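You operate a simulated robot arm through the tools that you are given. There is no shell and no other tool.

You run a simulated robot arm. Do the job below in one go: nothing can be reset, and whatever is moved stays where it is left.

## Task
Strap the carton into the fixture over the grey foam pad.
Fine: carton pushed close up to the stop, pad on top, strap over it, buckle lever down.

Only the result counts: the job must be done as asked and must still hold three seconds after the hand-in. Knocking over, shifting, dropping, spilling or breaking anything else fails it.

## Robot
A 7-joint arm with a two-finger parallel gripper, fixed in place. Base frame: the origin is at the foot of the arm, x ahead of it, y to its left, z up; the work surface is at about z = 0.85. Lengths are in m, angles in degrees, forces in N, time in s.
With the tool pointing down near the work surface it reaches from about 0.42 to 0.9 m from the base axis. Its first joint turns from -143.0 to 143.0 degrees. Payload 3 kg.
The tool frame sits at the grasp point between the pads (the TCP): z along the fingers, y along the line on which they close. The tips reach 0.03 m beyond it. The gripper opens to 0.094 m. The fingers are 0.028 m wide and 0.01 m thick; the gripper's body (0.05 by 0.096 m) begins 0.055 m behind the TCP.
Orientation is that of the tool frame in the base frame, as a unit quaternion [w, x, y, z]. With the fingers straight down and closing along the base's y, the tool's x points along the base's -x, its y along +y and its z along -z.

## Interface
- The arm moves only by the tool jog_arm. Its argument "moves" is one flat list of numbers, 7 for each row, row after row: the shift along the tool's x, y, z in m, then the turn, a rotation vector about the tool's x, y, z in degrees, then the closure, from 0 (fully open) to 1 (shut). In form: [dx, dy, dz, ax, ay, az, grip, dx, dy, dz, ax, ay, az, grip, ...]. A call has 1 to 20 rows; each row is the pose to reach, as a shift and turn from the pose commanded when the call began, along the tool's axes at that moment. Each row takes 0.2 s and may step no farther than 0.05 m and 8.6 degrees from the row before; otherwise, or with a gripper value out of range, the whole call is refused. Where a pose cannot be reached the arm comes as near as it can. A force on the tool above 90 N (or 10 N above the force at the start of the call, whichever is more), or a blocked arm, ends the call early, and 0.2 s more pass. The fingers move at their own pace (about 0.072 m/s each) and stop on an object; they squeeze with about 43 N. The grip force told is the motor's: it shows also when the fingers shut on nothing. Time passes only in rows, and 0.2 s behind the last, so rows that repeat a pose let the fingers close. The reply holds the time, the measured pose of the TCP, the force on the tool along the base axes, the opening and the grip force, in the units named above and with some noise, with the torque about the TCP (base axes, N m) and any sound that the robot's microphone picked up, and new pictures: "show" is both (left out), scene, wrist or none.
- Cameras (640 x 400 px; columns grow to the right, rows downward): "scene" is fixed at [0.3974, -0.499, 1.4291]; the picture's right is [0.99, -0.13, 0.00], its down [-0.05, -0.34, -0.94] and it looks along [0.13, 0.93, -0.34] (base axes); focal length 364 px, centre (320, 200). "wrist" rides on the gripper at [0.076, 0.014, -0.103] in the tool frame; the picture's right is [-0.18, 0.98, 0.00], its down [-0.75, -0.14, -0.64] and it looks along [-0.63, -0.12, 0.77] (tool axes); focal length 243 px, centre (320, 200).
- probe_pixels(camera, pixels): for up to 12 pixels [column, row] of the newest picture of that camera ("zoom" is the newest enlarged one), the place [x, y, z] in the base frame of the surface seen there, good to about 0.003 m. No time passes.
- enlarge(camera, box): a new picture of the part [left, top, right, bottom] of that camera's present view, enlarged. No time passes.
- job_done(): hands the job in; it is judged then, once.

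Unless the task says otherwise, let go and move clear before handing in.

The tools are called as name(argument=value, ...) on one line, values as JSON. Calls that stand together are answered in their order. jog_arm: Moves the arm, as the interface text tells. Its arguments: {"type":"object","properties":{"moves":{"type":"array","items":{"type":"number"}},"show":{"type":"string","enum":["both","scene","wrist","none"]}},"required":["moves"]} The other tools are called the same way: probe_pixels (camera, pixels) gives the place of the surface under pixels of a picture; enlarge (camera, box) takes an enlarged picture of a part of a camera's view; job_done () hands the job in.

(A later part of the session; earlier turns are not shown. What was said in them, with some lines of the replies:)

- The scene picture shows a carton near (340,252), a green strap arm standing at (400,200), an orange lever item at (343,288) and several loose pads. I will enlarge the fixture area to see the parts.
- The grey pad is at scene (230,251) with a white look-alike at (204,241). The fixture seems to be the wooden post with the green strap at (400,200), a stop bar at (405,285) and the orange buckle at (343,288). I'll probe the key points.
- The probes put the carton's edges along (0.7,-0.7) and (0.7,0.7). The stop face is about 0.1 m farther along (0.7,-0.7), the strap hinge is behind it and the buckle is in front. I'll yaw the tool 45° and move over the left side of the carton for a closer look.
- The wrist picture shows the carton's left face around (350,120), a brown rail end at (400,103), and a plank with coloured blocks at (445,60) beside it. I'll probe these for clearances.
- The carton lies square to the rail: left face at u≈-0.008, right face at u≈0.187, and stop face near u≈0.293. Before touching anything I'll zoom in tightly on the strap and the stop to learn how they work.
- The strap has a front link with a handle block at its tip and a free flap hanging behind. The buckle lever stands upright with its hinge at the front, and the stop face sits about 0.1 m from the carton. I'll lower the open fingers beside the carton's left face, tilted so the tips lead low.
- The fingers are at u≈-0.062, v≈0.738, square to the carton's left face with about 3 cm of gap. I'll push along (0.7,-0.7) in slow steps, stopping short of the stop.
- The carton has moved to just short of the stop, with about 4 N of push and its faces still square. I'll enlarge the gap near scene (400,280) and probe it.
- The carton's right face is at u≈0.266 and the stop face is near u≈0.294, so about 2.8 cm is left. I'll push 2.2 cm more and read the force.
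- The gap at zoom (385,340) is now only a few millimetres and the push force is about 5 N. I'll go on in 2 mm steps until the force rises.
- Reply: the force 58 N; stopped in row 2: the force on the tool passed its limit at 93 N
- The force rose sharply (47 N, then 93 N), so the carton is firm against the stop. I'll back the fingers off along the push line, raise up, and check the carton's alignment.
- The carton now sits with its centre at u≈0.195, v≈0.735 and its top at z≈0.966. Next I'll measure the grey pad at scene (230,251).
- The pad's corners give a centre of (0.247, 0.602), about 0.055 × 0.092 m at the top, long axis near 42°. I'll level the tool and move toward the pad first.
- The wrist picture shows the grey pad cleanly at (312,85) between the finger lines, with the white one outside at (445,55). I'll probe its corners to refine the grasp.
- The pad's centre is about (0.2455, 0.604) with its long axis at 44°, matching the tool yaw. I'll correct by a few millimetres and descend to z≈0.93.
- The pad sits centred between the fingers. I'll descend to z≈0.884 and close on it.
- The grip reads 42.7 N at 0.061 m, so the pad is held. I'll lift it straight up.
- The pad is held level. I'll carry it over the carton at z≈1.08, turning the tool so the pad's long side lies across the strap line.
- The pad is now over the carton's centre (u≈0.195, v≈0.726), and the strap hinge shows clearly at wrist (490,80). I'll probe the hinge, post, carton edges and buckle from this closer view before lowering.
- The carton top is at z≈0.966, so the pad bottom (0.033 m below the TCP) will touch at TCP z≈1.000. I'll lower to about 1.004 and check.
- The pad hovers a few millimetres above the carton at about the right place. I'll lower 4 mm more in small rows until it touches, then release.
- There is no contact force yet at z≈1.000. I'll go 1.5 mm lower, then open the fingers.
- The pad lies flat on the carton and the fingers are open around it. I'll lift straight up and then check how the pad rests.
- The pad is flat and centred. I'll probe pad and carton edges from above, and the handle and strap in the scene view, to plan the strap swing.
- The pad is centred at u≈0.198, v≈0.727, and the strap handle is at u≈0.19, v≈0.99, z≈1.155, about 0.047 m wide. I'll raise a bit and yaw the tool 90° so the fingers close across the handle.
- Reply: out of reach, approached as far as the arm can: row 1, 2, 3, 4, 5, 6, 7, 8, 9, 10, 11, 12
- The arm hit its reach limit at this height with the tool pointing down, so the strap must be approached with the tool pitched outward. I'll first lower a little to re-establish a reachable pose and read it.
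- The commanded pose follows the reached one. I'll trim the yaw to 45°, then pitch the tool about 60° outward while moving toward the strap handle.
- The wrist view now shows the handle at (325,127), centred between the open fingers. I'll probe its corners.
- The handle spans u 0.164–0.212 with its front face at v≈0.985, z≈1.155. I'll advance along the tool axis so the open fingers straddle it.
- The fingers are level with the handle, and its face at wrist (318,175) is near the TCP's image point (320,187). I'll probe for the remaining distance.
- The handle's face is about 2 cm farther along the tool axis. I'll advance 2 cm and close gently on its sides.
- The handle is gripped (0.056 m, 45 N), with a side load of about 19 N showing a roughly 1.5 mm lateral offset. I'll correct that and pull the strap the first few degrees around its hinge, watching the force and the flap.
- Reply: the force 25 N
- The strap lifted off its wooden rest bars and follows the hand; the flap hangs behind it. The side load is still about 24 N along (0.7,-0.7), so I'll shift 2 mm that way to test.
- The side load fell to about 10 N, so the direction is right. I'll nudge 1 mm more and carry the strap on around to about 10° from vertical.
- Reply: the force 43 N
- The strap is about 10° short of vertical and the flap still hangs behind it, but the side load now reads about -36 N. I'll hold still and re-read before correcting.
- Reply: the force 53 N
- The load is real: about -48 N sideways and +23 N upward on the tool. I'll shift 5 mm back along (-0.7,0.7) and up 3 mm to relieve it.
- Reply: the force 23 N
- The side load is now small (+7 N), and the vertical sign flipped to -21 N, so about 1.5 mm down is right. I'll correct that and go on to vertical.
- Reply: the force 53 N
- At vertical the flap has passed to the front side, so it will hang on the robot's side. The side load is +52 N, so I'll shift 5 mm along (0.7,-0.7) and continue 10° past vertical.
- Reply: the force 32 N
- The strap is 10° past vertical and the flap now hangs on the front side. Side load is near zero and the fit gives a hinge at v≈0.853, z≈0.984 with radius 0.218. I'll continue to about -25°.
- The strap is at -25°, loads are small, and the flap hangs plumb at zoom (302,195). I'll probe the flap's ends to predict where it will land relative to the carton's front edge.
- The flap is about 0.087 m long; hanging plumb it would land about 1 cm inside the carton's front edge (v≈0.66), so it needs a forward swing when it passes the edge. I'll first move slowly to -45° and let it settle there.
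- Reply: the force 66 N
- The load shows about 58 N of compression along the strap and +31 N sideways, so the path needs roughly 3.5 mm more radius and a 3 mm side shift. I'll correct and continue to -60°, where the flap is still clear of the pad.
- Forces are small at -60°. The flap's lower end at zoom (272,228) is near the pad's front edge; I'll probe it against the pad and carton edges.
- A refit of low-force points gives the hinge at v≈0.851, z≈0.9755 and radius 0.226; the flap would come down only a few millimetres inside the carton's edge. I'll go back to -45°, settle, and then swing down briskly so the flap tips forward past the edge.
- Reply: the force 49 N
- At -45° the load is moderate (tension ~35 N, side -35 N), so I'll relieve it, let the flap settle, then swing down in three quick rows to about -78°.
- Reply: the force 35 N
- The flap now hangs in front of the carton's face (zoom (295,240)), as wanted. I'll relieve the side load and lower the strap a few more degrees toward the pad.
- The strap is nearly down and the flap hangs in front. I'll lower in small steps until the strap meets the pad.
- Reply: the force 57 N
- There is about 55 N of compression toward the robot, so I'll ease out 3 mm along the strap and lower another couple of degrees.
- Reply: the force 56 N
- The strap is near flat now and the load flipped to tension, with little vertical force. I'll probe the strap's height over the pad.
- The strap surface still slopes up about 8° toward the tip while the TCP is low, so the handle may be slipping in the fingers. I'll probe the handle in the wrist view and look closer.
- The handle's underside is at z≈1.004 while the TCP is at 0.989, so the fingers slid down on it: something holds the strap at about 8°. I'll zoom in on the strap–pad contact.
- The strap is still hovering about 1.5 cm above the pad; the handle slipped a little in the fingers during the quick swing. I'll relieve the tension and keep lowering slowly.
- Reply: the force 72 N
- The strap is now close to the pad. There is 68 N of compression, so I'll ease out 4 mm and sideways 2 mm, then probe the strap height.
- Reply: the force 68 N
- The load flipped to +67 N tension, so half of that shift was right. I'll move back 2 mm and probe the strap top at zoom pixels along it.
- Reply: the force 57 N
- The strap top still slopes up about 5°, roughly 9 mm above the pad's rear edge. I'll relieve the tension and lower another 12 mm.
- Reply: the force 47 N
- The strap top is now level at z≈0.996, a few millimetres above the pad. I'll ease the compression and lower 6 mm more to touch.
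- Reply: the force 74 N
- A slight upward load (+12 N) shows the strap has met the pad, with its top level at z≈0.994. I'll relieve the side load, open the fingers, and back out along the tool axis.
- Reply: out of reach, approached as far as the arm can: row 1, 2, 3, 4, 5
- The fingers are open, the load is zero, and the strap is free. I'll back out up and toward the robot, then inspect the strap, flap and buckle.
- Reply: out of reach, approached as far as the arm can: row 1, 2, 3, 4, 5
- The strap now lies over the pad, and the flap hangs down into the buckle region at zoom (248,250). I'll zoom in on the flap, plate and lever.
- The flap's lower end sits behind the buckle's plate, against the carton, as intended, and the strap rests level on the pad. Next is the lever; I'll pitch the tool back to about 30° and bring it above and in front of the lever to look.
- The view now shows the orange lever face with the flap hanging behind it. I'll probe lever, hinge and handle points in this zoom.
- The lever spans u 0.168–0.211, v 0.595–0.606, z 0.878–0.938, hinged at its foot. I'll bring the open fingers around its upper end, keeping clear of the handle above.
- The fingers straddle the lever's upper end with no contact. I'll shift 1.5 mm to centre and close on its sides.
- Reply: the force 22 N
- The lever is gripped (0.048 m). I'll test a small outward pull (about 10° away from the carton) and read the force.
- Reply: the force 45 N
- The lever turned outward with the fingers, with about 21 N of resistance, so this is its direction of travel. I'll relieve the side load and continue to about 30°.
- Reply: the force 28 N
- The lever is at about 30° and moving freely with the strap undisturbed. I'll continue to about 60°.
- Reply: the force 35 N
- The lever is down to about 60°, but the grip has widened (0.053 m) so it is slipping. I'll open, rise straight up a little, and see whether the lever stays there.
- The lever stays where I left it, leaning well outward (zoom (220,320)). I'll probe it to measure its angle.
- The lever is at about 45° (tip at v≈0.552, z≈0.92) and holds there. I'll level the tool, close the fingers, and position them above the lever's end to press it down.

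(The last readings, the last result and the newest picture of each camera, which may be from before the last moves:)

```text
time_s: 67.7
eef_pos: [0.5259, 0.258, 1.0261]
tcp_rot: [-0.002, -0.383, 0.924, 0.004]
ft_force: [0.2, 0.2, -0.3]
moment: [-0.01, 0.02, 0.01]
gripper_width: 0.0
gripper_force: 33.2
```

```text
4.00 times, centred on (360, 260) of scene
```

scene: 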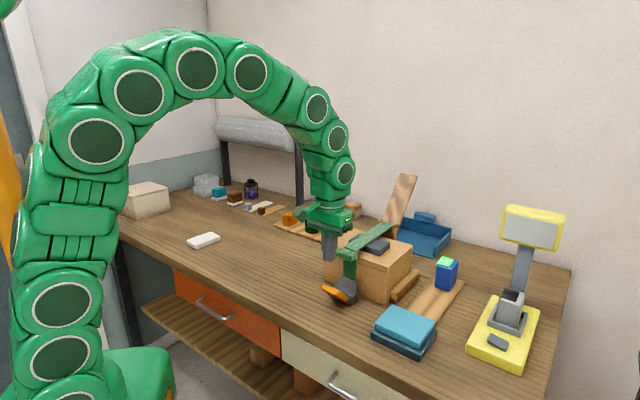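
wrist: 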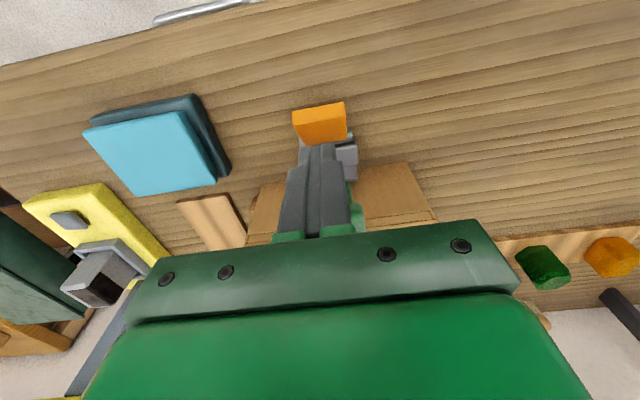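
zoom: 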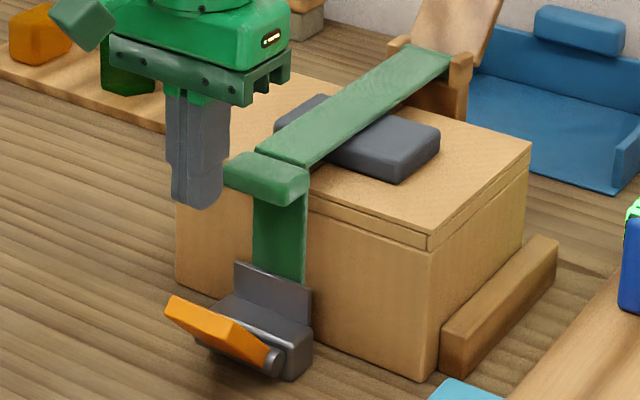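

The closed fingertips are above the lever's end at v≈0.554. I'll descend onto it and press it down slowly.

jog_arm(moves=[0.002, 0, 0.035, 0, 0, 0, 1.0, 0.004, 0, 0.06, 0, 0, 0, 1.0, 0.004, 0, 0.07, 0, 0, 0, 1.0, 0.004, 0, 0.078, 0, 0, 0, 1.0, 0.004, 0, 0.086, 0, 0, 0, 1.0, 0.004, 0, 0.093, 0, 0, 0, 1.0, 0.004, 0, 0.1, 0, 0, 0, 1.0], show="both")

enlarge(camera="scene", box=[310, 210, 410, 310])

```text
time_s: 69.3
eef_pos: [0.5209, 0.2558, 0.9264]
tcp_rot: [-0.001, -0.382, 0.924, 0.004]
ft_force: [-0.6, -0.1, -0.4]
moment: [0.01, -0.02, -0.01]
gripper_width: 0.0
gripper_force: 32.9
```

scene: 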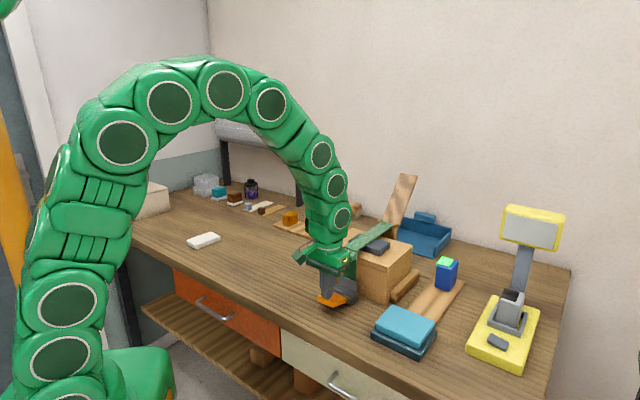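
wrist: 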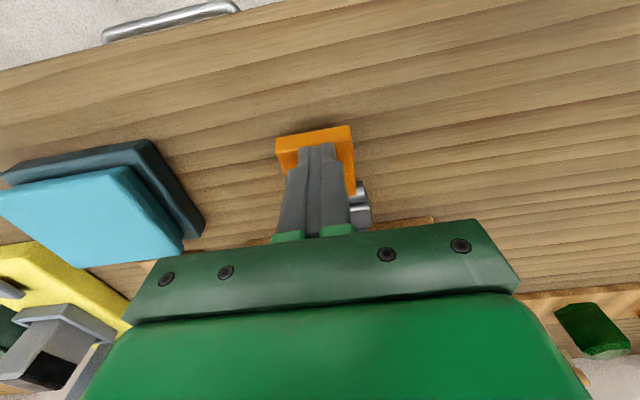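

```text
4.00 times, centred on (360, 260) of scene
```

zoom: 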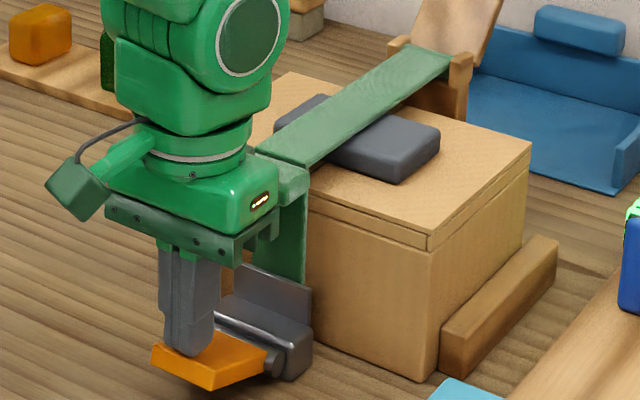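

The lever is turning down easily under the fingertips. I'll continue pressing in small steps until it bottoms out.

jog_arm(moves=[0, 0, 0.004, 0, 0, 0, 1.0, 0, 0, 0.008, 0, 0, 0, 1.0, 0, 0, 0.012, 0, 0, 0, 1.0, 0, 0, 0.015, 0, 0, 0, 1.0, 0, 0, 0.015, 0, 0, 0, 1.0], show="both")

enlarge(camera="scene", box=[310, 230, 390, 310])

```text
time_s: 70.4
eef_pos: [0.5198, 0.2561, 0.9142]
tcp_rot: [-0.002, -0.383, 0.924, 0.003]
ft_force: [-24.4, -9.5, 58.9]
moment: [-0.88, 1.2, -0.2]
gripper_width: 0.0
gripper_force: 32.8
stopped in row 5: the force on the tool passed its limit at 92 N (the readings are from after the stop); the commanded pose is now the measured one
```

scene: 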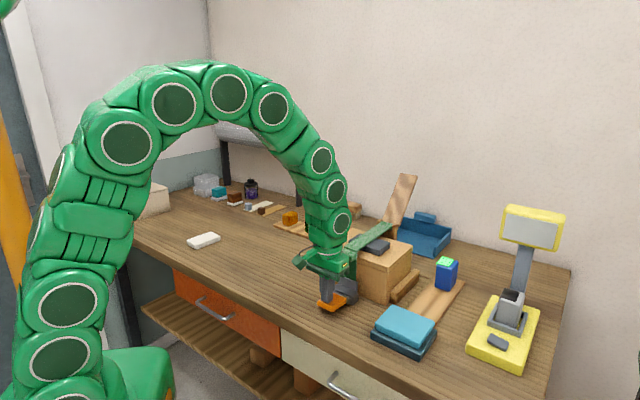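
wrist: 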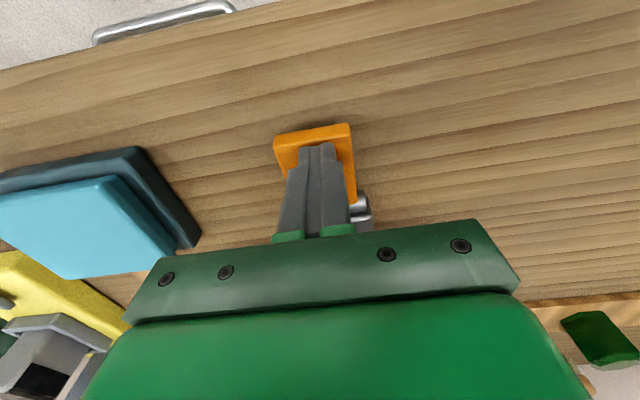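

```text
5.00 times, centred on (350, 270) of scene
```

zoom: 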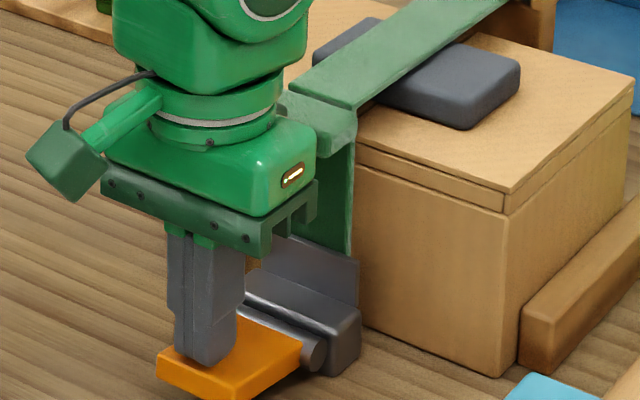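

The force rose sharply to the limit, so the lever has reached its end of travel. I'll lift off slowly and check that it stays down.

jog_arm(moves=[0, 0, -0.02, 0, 0, 0, 1.0, 0, 0, -0.06, 0, 0, 0, 1.0, 0.02, 0, -0.1, 0, 0, 0, 1.0, 0.05, 0, -0.13, 0, 0, 0, 1.0, 0.05, 0, -0.13, 0, 0, 0, 1.0], show="both")

enlarge(camera="scene", box=[310, 230, 390, 310])

enlarge(camera="wrist", box=[220, 60, 440, 220])

```text
time_s: 71.6
eef_pos: [0.4882, 0.2194, 1.0414]
tcp_rot: [-0.001, -0.383, 0.924, 0.003]
ft_force: [-0.1, -0.4, 0.1]
moment: [0.0, -0.02, 0.0]
gripper_width: 0.0
gripper_force: 33.5
```

scene: 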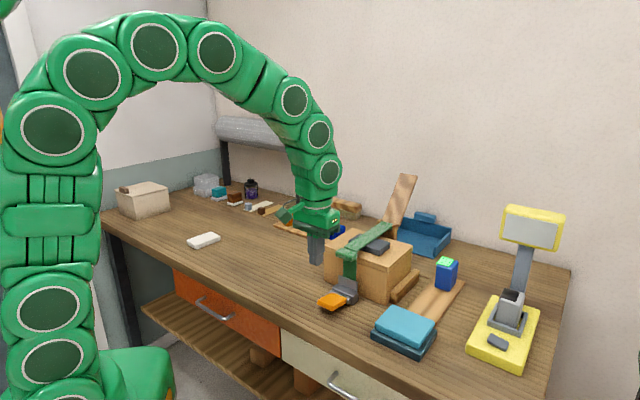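
wrist: 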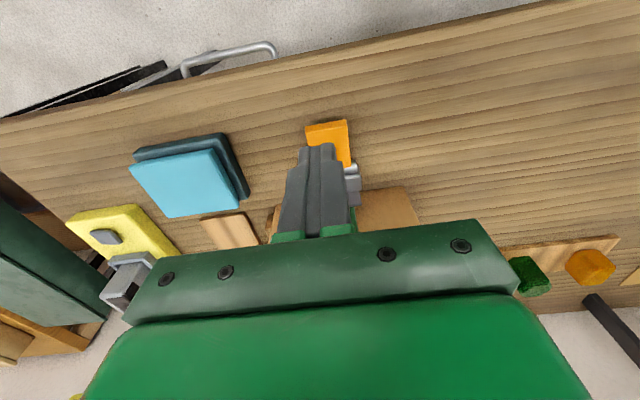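

```text
5.00 times, centred on (350, 270) of scene
```

zoom: 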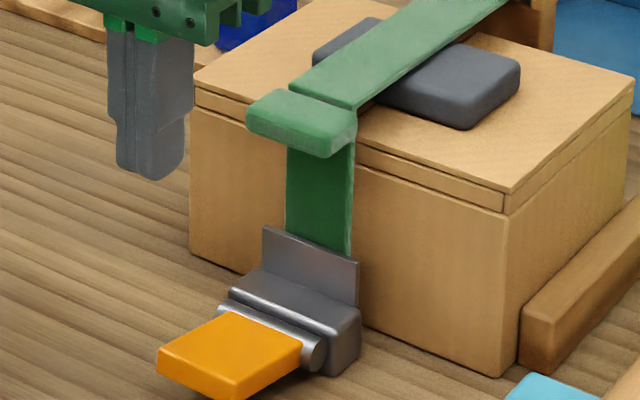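

```text
2.50 times, centred on (330, 140) of wrist
```

zoom: 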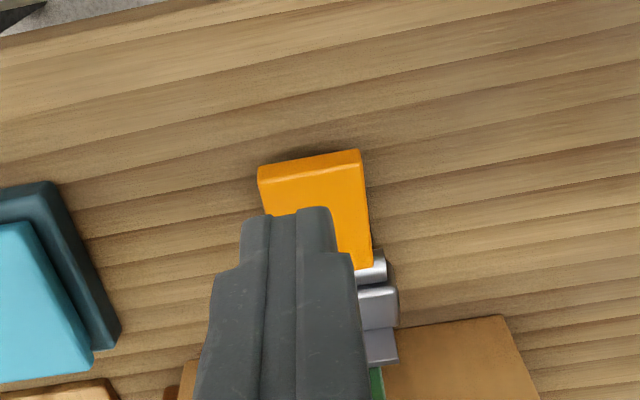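

The lever lies down outward and stays there; the flap is tucked behind the plate. I'll probe the lever's slope and recheck carton, stop, pad and strap.

probe_pixels(camera="wrist", pixels=[[310, 140], [340, 128], [330, 140], [345, 150], [350, 160], [352, 170], [326, 124]])

probe_pixels(camera="scene", pixels=[[333, 301], [345, 301], [355, 297], [340, 295], [320, 301], [352, 249], [375, 230], [365, 240], [392, 242], [383, 253], [344, 268], [340, 258]])

enlarge(camera="scene", box=[340, 215, 440, 310])

```text
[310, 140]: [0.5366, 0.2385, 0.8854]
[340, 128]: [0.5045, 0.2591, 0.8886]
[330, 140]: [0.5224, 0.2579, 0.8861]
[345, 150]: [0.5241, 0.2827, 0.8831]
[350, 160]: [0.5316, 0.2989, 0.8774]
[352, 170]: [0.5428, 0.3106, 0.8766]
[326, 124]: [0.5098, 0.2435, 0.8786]
```

```text
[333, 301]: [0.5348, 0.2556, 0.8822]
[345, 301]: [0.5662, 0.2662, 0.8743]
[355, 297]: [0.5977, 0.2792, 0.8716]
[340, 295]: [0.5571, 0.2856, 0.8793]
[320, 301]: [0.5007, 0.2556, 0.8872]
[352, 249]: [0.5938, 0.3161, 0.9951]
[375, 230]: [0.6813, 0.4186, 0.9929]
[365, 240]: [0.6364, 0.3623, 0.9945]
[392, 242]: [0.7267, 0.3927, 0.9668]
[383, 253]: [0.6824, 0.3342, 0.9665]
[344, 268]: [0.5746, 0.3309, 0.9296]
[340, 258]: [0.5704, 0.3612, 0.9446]
```

```text
4.21 times, centred on (390, 262) of scene
```

zoom: 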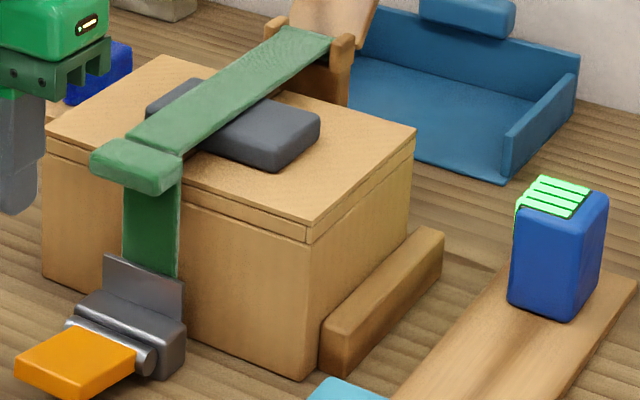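

The lever sits about 80° down at its end stop. I'll compare the carton–stop contact with the earlier close-up and check the strap's rest on the pad.

enlarge(camera="scene", box=[350, 240, 430, 310])

probe_pixels(camera="zoom", pixels=[[305, 180], [445, 50], [310, 340], [325, 320], [430, 180], [440, 175], [380, 240], [365, 250], [300, 160], [448, 35]])

enlarge(camera="scene", box=[345, 215, 405, 265])

```text
5.71 times, centred on (390, 275) of scene
```

zoom: 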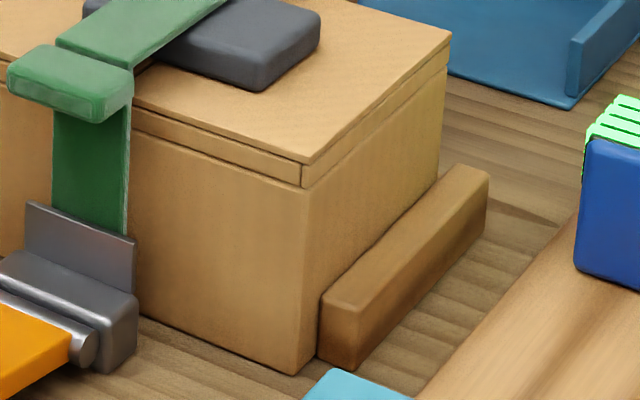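

```text
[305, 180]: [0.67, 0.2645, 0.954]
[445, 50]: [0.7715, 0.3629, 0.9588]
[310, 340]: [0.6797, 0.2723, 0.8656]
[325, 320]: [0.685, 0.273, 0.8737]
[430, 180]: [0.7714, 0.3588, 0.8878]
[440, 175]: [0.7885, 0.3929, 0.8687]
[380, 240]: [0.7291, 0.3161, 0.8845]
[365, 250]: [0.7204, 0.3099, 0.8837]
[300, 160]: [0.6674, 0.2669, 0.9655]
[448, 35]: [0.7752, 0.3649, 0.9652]
```

```text
8.00 times, centred on (375, 240) of scene
```

zoom: 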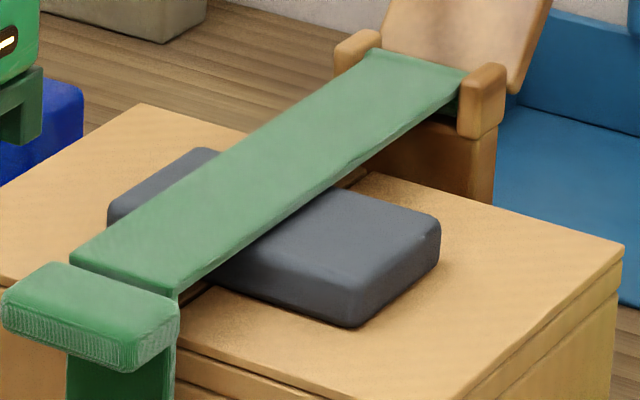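

The carton is unmoved, with its right face within about 3 mm of the stop. The pad is centred, the strap lies level on it, the flap is behind the plate and the lever is down. I'll move the arm clear and take a last look.

jog_arm(moves=[0, 0, -0.04, 0, 0, 0, 0.5, 0.01, 0, -0.08, 0, 0, 0, 0, 0.03, 0, -0.12, 0, 0, 0, 0, 0.05, 0, -0.15, 0, 0, 0, 0, 0.05, 0, -0.15, 0, 0, 0, 0, 0.05, 0, -0.15, 0, 0, 0, 0, 0.05, 0, -0.15, 0, 0, 0, 0], show="both")

enlarge(camera="scene", box=[300, 190, 440, 320])

enlarge(camera="scene", box=[310, 255, 370, 315])

```text
time_s: 73.2
eef_pos: [0.4531, 0.1824, 1.191]
tcp_rot: [-0.001, -0.383, 0.924, 0.004]
ft_force: [0.6, 0.0, -0.8]
moment: [0.0, 0.01, -0.02]
gripper_width: 0.0939
gripper_force: 0.1
```

scene: 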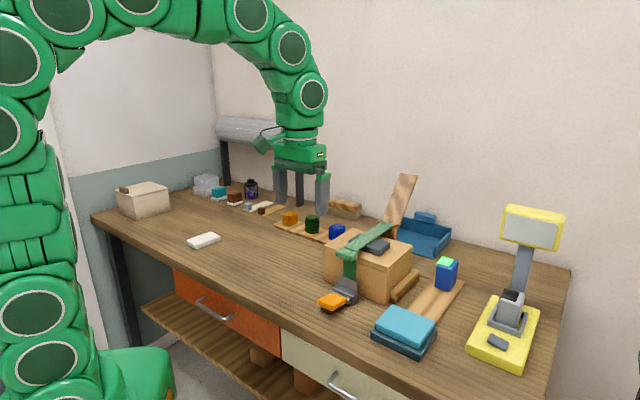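
wrist: 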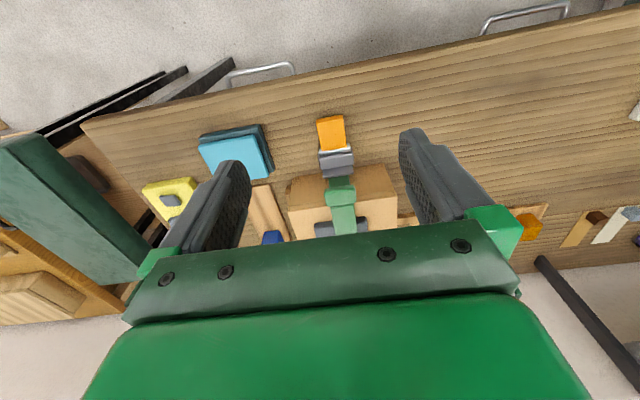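

```text
3.08 times, centred on (370, 255) of scene
```

zoom: 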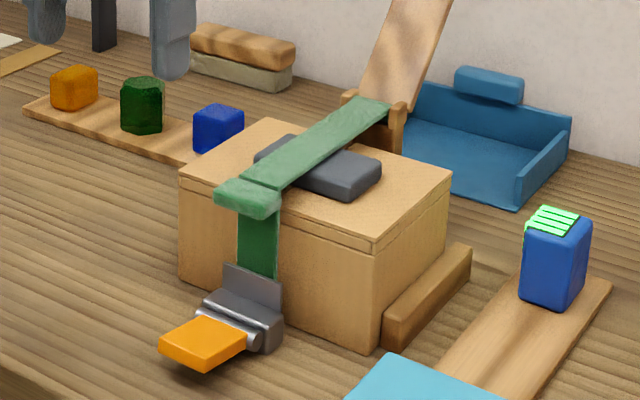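

```text
6.67 times, centred on (340, 285) of scene
```

zoom: 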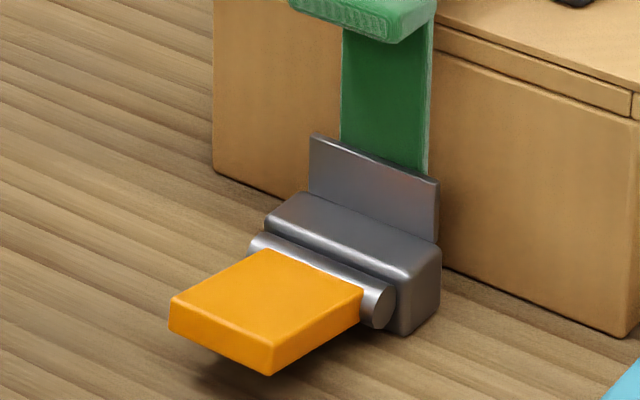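

The last pictures show everything holding still: the carton is at the stop and the grey pad is under the level strap. The flap is tucked behind the buckle plate, the orange lever is flat at scene (333,301), and the other objects are untouched. The arm is clear with the gripper open, so I'm handing in.

job_done()

```text
The job is handed in.
```

The carton is strapped into the fixture over the grey foam pad, and I've handed the job in. I haven't been told how it was judged.

- **Carton:** pushed up to the stop. By the last readings its face is within about 3 mm of it, and it did not move during the later steps.
- **Pad:** flat on top of the carton, near the centre, with its long side across the strap.
- **Strap:** lying level over the pad. The flap at its end hangs in front of the carton, with its lower end behind the buckle's upright plate.
- **Lever:** turned outward and pressed down to its end of travel, about 80° from upright. It stayed down once I lifted off.

The arm is clear of the fixture with the gripper open. In the last pictures nothing else on the bench had moved.
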